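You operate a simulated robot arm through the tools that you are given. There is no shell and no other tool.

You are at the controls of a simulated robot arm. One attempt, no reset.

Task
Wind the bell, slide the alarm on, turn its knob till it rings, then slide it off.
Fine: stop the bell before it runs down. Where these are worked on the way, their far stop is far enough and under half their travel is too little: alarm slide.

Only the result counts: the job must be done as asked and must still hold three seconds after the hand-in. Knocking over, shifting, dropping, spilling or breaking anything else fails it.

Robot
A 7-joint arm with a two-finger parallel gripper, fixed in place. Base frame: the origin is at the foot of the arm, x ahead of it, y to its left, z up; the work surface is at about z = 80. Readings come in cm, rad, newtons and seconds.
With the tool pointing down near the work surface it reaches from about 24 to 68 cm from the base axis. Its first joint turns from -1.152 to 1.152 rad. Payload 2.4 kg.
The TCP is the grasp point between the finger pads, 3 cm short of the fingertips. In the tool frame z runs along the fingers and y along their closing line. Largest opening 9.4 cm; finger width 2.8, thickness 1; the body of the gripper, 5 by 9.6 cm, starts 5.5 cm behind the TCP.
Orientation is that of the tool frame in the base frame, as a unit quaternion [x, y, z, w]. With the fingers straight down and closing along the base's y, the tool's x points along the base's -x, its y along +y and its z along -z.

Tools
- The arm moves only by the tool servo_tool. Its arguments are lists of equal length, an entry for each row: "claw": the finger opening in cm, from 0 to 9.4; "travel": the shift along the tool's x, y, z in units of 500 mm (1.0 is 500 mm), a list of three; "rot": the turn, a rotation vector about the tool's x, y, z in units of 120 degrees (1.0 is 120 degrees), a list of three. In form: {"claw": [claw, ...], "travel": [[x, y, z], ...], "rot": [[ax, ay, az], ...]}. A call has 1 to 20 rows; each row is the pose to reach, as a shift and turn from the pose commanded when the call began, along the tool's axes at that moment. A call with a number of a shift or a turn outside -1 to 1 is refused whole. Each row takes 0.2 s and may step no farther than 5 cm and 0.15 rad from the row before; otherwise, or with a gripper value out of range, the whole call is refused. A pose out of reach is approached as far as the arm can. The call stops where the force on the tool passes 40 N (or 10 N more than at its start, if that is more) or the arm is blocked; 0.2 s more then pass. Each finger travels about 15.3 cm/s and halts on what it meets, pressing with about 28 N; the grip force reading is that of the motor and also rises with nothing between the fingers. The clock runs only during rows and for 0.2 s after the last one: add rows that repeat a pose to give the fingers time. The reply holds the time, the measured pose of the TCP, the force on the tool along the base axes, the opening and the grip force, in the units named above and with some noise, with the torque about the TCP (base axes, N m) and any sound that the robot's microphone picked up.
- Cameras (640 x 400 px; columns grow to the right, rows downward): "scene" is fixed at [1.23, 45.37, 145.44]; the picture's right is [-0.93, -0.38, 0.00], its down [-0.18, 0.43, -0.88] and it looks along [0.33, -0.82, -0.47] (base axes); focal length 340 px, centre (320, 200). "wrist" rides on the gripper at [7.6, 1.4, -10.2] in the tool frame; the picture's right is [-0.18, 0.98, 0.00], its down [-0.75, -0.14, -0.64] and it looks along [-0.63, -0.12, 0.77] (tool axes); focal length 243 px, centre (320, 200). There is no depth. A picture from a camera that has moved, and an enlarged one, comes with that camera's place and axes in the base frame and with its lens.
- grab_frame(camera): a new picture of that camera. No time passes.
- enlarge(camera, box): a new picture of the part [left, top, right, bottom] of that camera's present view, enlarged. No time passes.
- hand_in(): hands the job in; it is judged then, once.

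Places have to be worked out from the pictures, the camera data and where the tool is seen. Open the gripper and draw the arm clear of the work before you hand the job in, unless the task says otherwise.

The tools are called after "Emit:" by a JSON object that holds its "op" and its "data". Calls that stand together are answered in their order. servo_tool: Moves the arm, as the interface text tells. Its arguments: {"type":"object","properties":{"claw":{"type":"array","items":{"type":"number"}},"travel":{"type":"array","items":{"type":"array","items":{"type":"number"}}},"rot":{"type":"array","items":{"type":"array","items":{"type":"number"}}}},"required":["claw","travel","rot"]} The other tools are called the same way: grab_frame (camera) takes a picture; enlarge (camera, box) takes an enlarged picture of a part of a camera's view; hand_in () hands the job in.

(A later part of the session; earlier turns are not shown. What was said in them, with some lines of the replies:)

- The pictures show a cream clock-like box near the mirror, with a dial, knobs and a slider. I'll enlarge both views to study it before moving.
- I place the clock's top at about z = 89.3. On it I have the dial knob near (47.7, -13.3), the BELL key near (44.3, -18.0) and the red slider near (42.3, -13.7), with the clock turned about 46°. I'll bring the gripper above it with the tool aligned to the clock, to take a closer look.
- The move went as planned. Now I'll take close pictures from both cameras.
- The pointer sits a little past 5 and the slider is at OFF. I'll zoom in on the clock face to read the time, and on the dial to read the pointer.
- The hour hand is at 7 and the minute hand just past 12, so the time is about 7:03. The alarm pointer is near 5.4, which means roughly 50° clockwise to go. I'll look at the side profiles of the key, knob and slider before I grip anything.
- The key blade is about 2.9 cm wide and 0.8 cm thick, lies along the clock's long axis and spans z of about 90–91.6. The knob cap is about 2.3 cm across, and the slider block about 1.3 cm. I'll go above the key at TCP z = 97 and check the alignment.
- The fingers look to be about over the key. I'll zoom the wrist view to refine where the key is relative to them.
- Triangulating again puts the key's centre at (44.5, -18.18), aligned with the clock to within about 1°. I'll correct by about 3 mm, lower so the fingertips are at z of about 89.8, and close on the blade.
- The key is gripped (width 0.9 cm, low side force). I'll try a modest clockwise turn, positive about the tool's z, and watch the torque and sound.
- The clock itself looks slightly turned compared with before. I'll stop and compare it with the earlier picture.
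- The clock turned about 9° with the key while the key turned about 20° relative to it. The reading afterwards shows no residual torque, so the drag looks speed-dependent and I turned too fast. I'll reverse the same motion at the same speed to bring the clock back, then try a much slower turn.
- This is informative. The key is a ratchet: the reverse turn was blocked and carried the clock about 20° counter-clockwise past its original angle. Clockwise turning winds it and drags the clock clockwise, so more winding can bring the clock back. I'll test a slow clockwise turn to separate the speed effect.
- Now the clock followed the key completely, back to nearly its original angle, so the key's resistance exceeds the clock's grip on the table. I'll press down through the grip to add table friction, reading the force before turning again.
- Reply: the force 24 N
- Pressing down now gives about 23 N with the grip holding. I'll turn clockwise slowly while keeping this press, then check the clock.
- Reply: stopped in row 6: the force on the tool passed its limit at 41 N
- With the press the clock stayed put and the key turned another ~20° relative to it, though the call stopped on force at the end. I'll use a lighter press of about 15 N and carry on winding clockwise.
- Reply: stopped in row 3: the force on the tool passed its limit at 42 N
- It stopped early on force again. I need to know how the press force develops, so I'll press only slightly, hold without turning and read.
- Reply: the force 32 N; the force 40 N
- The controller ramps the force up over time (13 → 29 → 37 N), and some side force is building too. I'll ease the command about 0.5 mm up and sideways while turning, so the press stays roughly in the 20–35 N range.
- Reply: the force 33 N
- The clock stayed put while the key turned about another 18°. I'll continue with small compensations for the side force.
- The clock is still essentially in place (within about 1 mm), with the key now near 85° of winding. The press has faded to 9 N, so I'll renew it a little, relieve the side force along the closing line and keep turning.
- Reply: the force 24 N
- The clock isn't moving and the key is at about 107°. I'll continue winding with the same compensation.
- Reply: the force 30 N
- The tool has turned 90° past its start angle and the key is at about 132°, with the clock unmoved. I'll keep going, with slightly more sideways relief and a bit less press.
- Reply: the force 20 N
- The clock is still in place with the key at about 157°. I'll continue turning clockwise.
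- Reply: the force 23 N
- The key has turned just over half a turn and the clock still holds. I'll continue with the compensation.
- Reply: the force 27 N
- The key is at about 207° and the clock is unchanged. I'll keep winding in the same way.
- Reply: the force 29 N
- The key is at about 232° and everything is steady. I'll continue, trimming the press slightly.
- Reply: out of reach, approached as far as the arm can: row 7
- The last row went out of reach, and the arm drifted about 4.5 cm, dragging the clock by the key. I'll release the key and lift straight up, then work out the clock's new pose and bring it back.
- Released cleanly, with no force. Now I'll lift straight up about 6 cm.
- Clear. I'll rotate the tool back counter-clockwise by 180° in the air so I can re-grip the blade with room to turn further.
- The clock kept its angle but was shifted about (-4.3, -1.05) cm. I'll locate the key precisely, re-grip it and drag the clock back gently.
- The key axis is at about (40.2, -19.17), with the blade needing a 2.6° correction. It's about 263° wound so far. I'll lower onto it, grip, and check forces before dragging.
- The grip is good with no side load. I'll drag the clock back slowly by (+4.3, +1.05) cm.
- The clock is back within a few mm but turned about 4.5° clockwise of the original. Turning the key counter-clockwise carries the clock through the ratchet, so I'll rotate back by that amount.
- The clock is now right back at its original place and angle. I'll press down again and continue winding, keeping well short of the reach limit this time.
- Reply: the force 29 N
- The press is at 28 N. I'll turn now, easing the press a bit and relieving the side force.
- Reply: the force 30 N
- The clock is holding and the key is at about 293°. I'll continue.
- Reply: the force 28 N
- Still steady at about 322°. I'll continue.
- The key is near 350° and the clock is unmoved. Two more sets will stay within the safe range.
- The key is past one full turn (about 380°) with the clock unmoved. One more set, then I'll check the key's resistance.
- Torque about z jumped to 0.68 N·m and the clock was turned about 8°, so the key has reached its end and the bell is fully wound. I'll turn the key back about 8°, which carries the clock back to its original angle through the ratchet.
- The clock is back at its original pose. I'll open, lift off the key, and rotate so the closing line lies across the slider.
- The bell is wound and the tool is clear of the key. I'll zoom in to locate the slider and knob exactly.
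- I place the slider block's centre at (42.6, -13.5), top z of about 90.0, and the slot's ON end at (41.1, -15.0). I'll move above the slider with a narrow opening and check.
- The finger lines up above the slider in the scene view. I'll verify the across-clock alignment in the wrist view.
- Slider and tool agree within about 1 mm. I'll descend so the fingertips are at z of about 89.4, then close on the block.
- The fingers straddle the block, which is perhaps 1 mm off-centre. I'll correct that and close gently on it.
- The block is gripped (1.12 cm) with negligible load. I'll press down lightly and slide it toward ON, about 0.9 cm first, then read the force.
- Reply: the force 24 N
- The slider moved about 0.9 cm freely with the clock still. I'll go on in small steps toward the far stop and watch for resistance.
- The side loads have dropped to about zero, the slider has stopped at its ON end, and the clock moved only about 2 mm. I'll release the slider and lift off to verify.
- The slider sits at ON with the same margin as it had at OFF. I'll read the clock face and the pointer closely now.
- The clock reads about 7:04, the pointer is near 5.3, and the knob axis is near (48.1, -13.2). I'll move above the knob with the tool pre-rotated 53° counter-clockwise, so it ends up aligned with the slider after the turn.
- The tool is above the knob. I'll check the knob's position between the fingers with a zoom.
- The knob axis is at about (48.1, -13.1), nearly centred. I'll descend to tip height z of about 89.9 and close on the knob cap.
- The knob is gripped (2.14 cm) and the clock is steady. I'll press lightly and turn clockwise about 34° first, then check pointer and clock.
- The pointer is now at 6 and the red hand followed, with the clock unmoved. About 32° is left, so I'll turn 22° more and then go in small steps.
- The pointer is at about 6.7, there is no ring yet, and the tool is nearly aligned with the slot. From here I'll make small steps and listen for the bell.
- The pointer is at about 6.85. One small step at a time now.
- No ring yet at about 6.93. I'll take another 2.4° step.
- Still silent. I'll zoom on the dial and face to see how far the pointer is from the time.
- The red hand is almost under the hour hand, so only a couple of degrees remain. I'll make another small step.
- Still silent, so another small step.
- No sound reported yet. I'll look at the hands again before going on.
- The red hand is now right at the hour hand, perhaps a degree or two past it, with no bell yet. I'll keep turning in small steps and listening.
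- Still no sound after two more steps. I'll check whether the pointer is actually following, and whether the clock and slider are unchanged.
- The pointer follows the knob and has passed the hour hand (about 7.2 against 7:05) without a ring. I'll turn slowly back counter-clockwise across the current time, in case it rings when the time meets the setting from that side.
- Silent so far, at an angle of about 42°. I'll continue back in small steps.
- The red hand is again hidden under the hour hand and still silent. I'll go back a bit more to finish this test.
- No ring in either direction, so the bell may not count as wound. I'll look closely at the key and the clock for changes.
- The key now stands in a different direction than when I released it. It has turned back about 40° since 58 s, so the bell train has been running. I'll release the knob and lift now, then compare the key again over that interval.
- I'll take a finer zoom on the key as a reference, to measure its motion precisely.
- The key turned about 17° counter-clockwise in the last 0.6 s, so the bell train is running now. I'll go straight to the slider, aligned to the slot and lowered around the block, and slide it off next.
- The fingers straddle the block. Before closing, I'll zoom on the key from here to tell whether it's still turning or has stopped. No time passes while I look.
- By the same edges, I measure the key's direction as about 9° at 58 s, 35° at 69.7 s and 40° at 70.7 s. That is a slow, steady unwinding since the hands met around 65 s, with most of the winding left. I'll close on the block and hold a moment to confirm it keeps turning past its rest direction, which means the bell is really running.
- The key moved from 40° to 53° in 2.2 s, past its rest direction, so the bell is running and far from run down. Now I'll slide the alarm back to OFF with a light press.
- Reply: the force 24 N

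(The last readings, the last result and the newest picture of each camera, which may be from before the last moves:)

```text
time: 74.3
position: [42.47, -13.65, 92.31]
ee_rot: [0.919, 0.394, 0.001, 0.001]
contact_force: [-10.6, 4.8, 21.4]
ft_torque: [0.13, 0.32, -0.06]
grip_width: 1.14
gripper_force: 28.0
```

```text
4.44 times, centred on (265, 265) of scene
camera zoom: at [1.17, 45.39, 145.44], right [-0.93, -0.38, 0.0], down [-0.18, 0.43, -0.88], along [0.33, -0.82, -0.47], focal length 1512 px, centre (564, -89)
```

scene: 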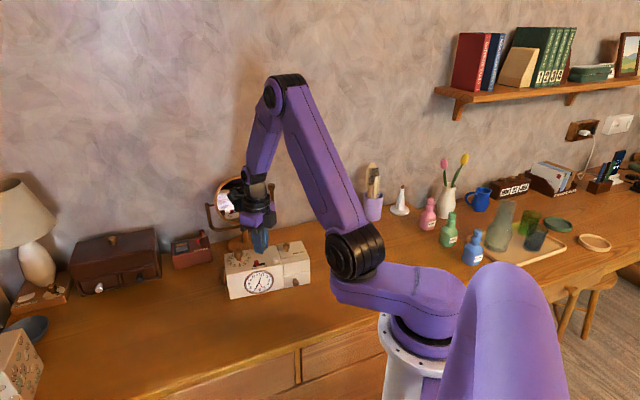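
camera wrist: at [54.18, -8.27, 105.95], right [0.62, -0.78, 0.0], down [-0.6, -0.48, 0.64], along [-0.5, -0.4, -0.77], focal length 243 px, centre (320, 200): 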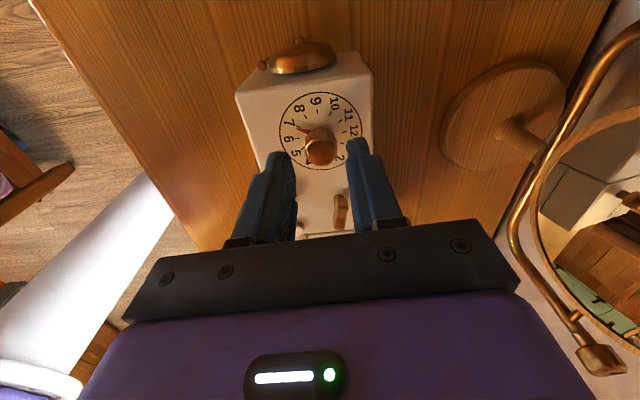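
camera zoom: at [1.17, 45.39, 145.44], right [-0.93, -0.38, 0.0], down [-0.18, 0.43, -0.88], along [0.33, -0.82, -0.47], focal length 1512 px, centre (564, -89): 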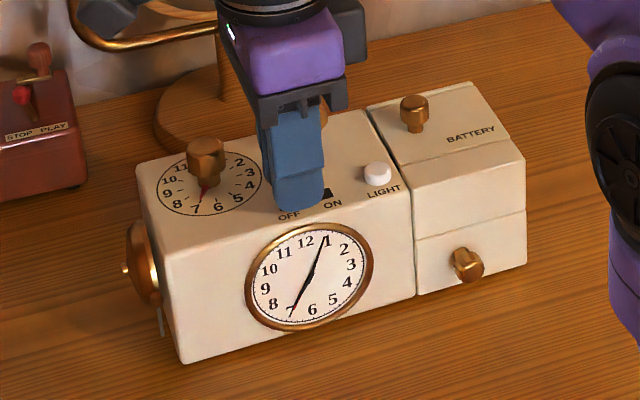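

The slider is back at its OFF end, as the margin matches the original. I'll release, lift clear and check that the key has stopped turning.

Emit:
{"op": "servo_tool", "data": {"claw": [1.8, 2.4, 2.4, 2.4, 2.4, 2.4], "travel": [[0, 0, 0], [0, 0, -0.001], [0, 0, -0.03], [0, 0, -0.07], [0, 0, -0.11], [0, 0, -0.15]], "rot": [[0, 0, 0], [0, 0, 0], [0, 0, 0], [0, 0, 0], [0, 0, 0], [0, 0, 0]]}}

Emit:
{"op": "grab_frame", "data": {"camera": "wrist"}}

Emit:
{"op": "enlarge", "data": {"camera": "scene", "box": [225, 238, 285, 278]}}

Emit:
{"op": "enlarge", "data": {"camera": "wrist", "box": [270, 0, 410, 150]}}

```text
time: 75.7
position: [42.47, -13.58, 99.82]
ee_rot: [0.919, 0.394, 0.002, 0.0]
contact_force: [-0.3, -0.2, 0.7]
ft_torque: [-0.01, 0.01, -0.01]
grip_width: 2.4
gripper_force: 0.0
```

```text
taken
camera wrist: at [48.69, -9.19, 110.24], right [0.59, -0.81, 0.0], down [-0.62, -0.45, 0.64], along [-0.52, -0.38, -0.77], focal length 243 px, centre (320, 200)
```

wrist: 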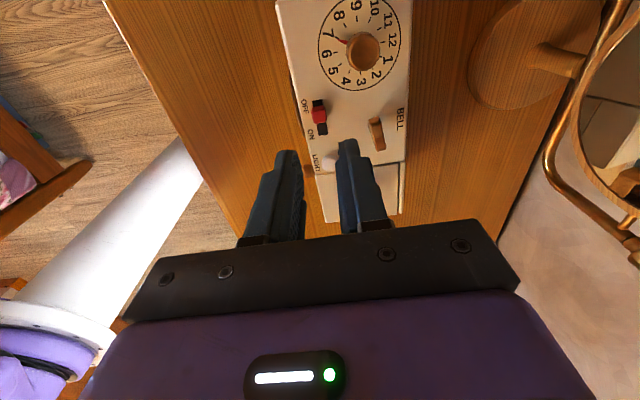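

```text
10.00 times, centred on (255, 258) of scene
camera zoom: at [1.23, 45.37, 145.44], right [-0.93, -0.38, 0.0], down [-0.18, 0.43, -0.88], along [0.33, -0.82, -0.47], focal length 3402 px, centre (970, -380)
```

zoom: 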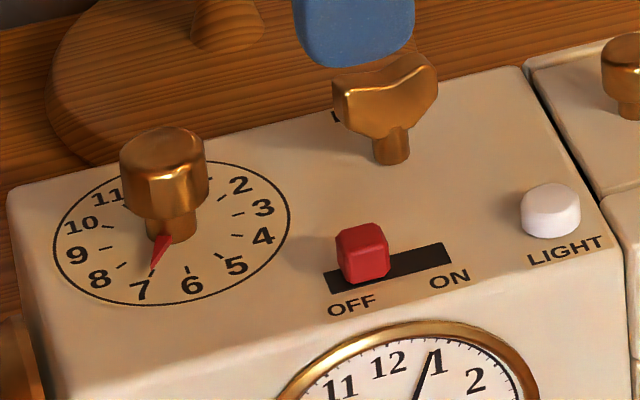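

```text
2.67 times, centred on (340, 75) of wrist
camera zoom: at [48.69, -9.19, 110.24], right [0.59, -0.81, 0.0], down [-0.62, -0.45, 0.64], along [-0.52, -0.38, -0.77], focal length 647 px, centre (267, 533)
```

zoom: 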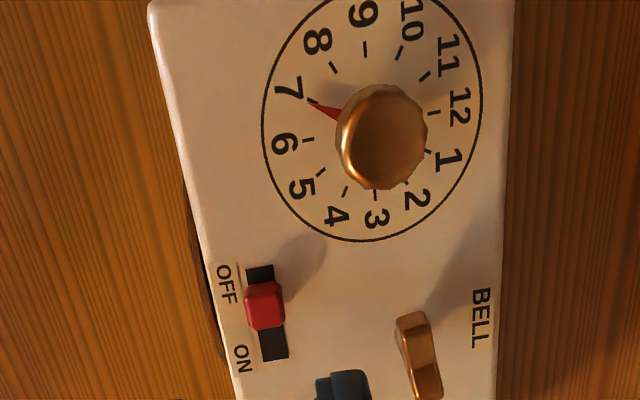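

The slider is at its OFF stop with the same margin as at the start. I'll measure the key's direction now, then again after moving away, to be sure the bell has stopped.

Emit:
{"op": "enlarge", "data": {"camera": "wrist", "box": [350, 105, 410, 160]}}

Emit:
{"op": "enlarge", "data": {"camera": "scene", "box": [254, 240, 274, 256]}}

```text
7.27 times, centred on (380, 132) of wrist
camera zoom: at [48.69, -9.19, 110.24], right [0.59, -0.81, 0.0], down [-0.62, -0.45, 0.64], along [-0.52, -0.38, -0.77], focal length 1764 px, centre (-116, 691)
```

zoom: 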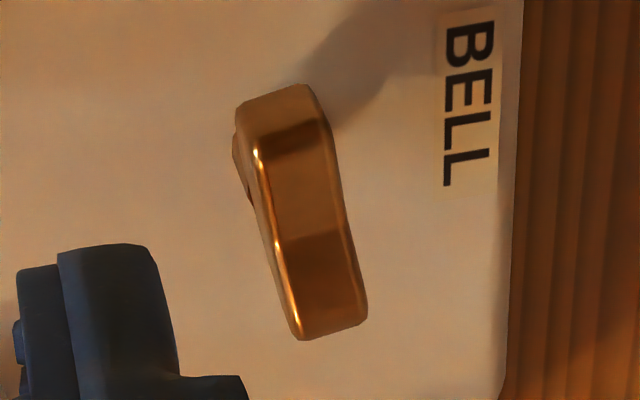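

```text
16.00 times, centred on (264, 248) of scene
camera zoom: at [1.23, 45.37, 145.44], right [-0.93, -0.38, 0.0], down [-0.18, 0.43, -0.88], along [0.33, -0.82, -0.47], focal length 5443 px, centre (1216, -568)
```

zoom: 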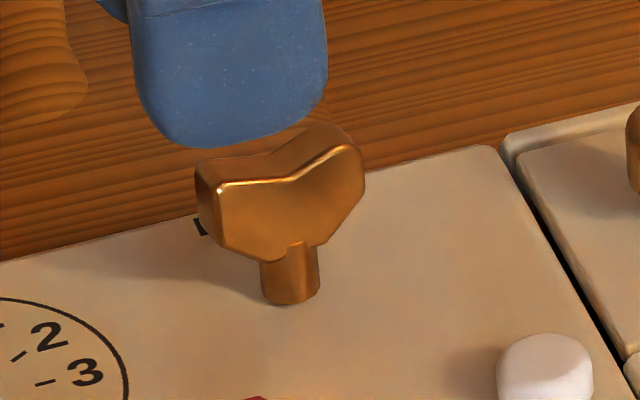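

I'll hold still for about a second and compare the same views.

Emit:
{"op": "servo_tool", "data": {"claw": [2.4, 2.4, 2.4, 2.4, 2.4, 2.4, 2.4], "travel": [[0, 0, 0], [0, 0, 0], [0, 0, 0], [0, 0, 0], [0, 0, 0], [0, 0, 0], [0, 0, 0]], "rot": [[0, 0, 0], [0, 0, 0], [0, 0, 0], [0, 0, 0], [0, 0, 0], [0, 0, 0], [0, 0, 0]]}}

Emit:
{"op": "enlarge", "data": {"camera": "wrist", "box": [350, 105, 410, 160]}}

Emit:
{"op": "enlarge", "data": {"camera": "scene", "box": [254, 240, 274, 256]}}

```text
time: 77.3
position: [42.41, -13.62, 99.74]
ee_rot: [0.919, 0.394, 0.001, 0.001]
contact_force: [-0.7, 0.4, 0.0]
ft_torque: [-0.02, -0.02, -0.01]
grip_width: 2.39
gripper_force: 0.0
```

```text
7.27 times, centred on (380, 132) of wrist
camera zoom: at [48.69, -9.18, 110.23], right [0.59, -0.81, 0.0], down [-0.62, -0.45, 0.64], along [-0.52, -0.38, -0.77], focal length 1764 px, centre (-116, 691)
```

zoom: 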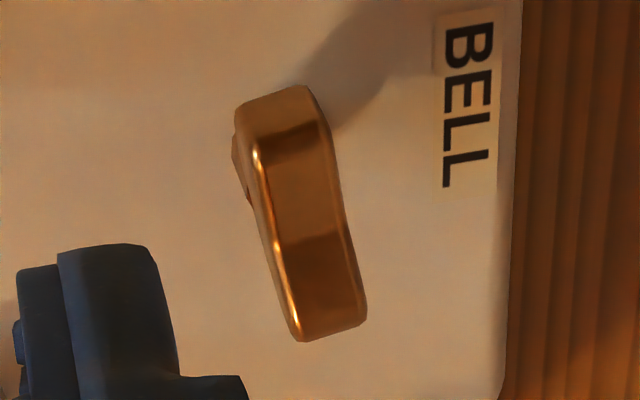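

```text
16.00 times, centred on (264, 248) of scene
camera zoom: at [1.23, 45.37, 145.44], right [-0.93, -0.38, 0.0], down [-0.18, 0.43, -0.88], along [0.33, -0.82, -0.47], focal length 5443 px, centre (1216, -568)
```

zoom: 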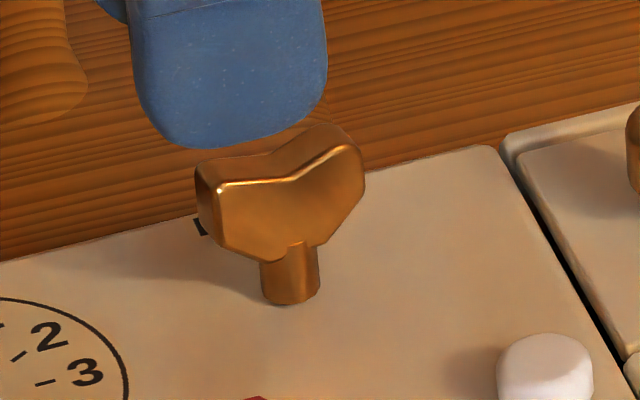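

The key is now completely still, so the bell stopped when the alarm went off, well before it ran down. I'll open the gripper and raise the arm clear.

Emit:
{"op": "servo_tool", "data": {"claw": [3.0, 4.0, 5.0, 6.0, 7.0, 8.0], "travel": [[0, 0, -0.06], [0, 0, -0.13], [0, 0, -0.2], [0, 0, -0.27], [0, 0, -0.34], [0, 0, -0.4]], "rot": [[0, 0, 0], [0, 0, 0], [0, 0, 0], [0, 0, 0], [0, 0, 0], [0, 0, 0]]}}

Emit:
{"op": "grab_frame", "data": {"camera": "scene"}}

Emit:
{"op": "enlarge", "data": {"camera": "scene", "box": [200, 220, 330, 310]}}

```text
time: 78.7
position: [42.48, -13.69, 119.92]
ee_rot: [0.919, 0.394, 0.001, 0.0]
contact_force: [0.1, 0.1, 0.5]
ft_torque: [-0.01, 0.03, 0.01]
grip_width: 8.02
gripper_force: 0.0
```

```text
taken
```

scene: 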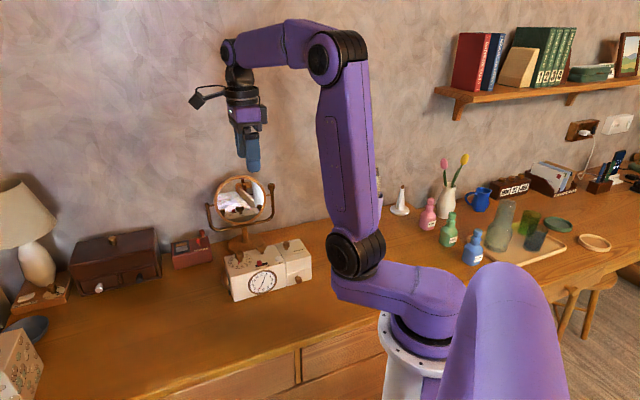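

```text
4.44 times, centred on (265, 265) of scene
camera zoom: at [1.23, 45.37, 145.44], right [-0.93, -0.38, 0.0], down [-0.18, 0.43, -0.88], along [0.33, -0.82, -0.47], focal length 1512 px, centre (564, -89)
```

zoom: 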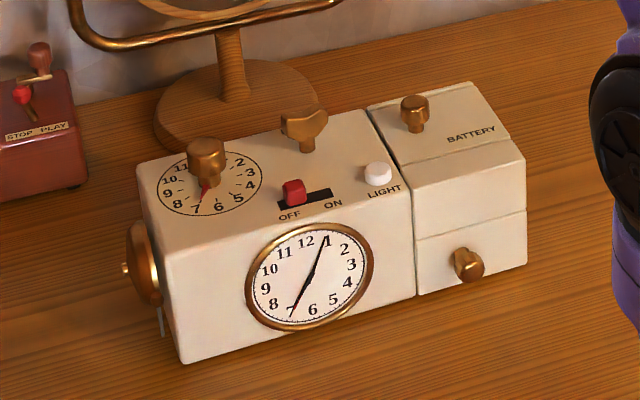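

Everything looks in place: slider OFF, clock within about 2–3 mm of its original spot, nothing else disturbed. I'll draw the arm back a little further and take a final look.

Emit:
{"op": "servo_tool", "data": {"claw": [8.0, 8.0, 8.0], "travel": [[-0.05, -0.02, -0.03], [-0.1, -0.04, -0.06], [-0.15, -0.06, -0.08]], "rot": [[0, 0, 0], [0, 0, 0], [0, 0, 0]]}}

Emit:
{"op": "grab_frame", "data": {"camera": "scene"}}

Emit:
{"op": "grab_frame", "data": {"camera": "wrist"}}

Emit:
{"op": "enlarge", "data": {"camera": "scene", "box": [200, 220, 330, 310]}}

```text
time: 79.5
position: [35.09, -16.87, 123.76]
ee_rot: [0.919, 0.394, 0.002, 0.0]
contact_force: [-0.1, 0.0, 0.8]
ft_torque: [0.0, -0.01, 0.0]
grip_width: 8.01
gripper_force: 0.1
```

```text
taken
```

scene: 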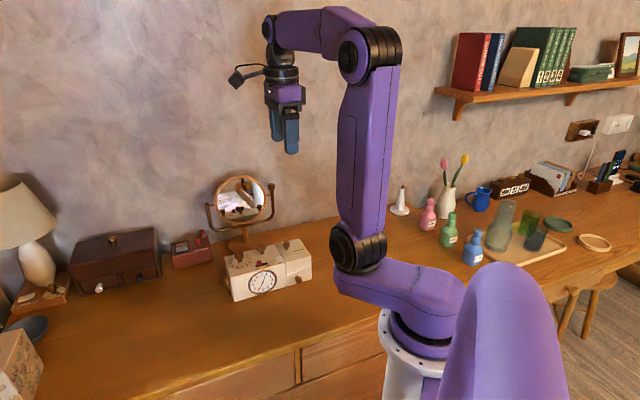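

```text
taken
camera wrist: at [41.27, -12.36, 134.33], right [0.59, -0.81, 0.0], down [-0.62, -0.45, 0.64], along [-0.52, -0.38, -0.77], focal length 243 px, centre (320, 200)
```

wrist: 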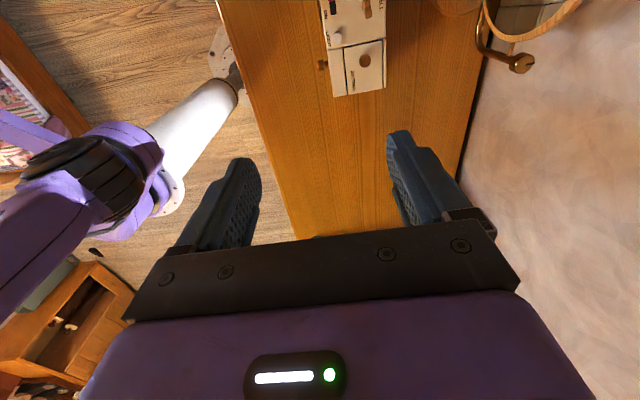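

```text
4.44 times, centred on (265, 265) of scene
camera zoom: at [1.23, 45.37, 145.44], right [-0.93, -0.38, 0.0], down [-0.18, 0.43, -0.88], along [0.33, -0.82, -0.47], focal length 1512 px, centre (564, -89)
```

zoom: 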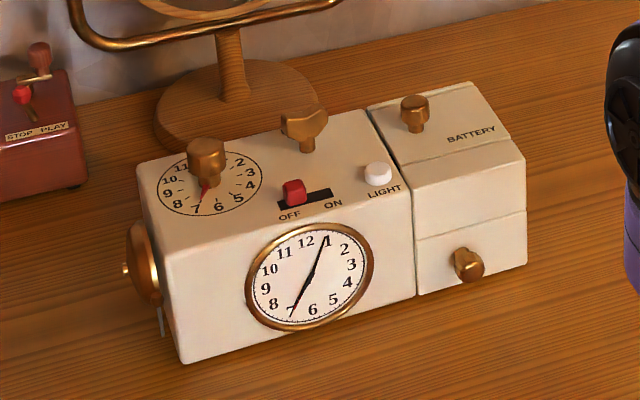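

The key is unchanged since the alarm went off, so the bell is stopped with winding left. The slider is at OFF, the clock is in place, and the arm is clear with the gripper open. I'll hand in.

Emit:
{"op": "hand_in", "data": {}}

```text
The job is handed in.
```

I wound the bell, slid the alarm on, turned the knob until the bell ran, and slid it off with winding still left. The job is handed in. No sound ever showed up in the readings, so I'm going by the key rather than hearing the ring.

- **Wind:** I turned the key about 400° clockwise, to what felt like its stop.
- **Ring:** The bell key started turning back on its own at about 65 s, when the alarm hand met the time, just after 7:04. It turned steadily, but I only noticed at about 69 s. By then I had gone past the time to about 7.2 on the dial and back again. The knob now sits just before 7.
- **Slide off:** The slider is back at its OFF stop. The key stopped turning then and stayed still, after using only about 50° of its winding.
- **Clock moved:** The clock did not stay put throughout. The first turns twisted it by up to about 20°, and once the arm ran out of reach and dragged it about 4.5 cm. I put it back both times; it ended 2–3 mm from where it started, at nearly the same angle.

I saw nothing else disturbed. The brush cup was hidden behind the arm in the last view, so I couldn't check it at the end. The gripper is open and the arm is clear.
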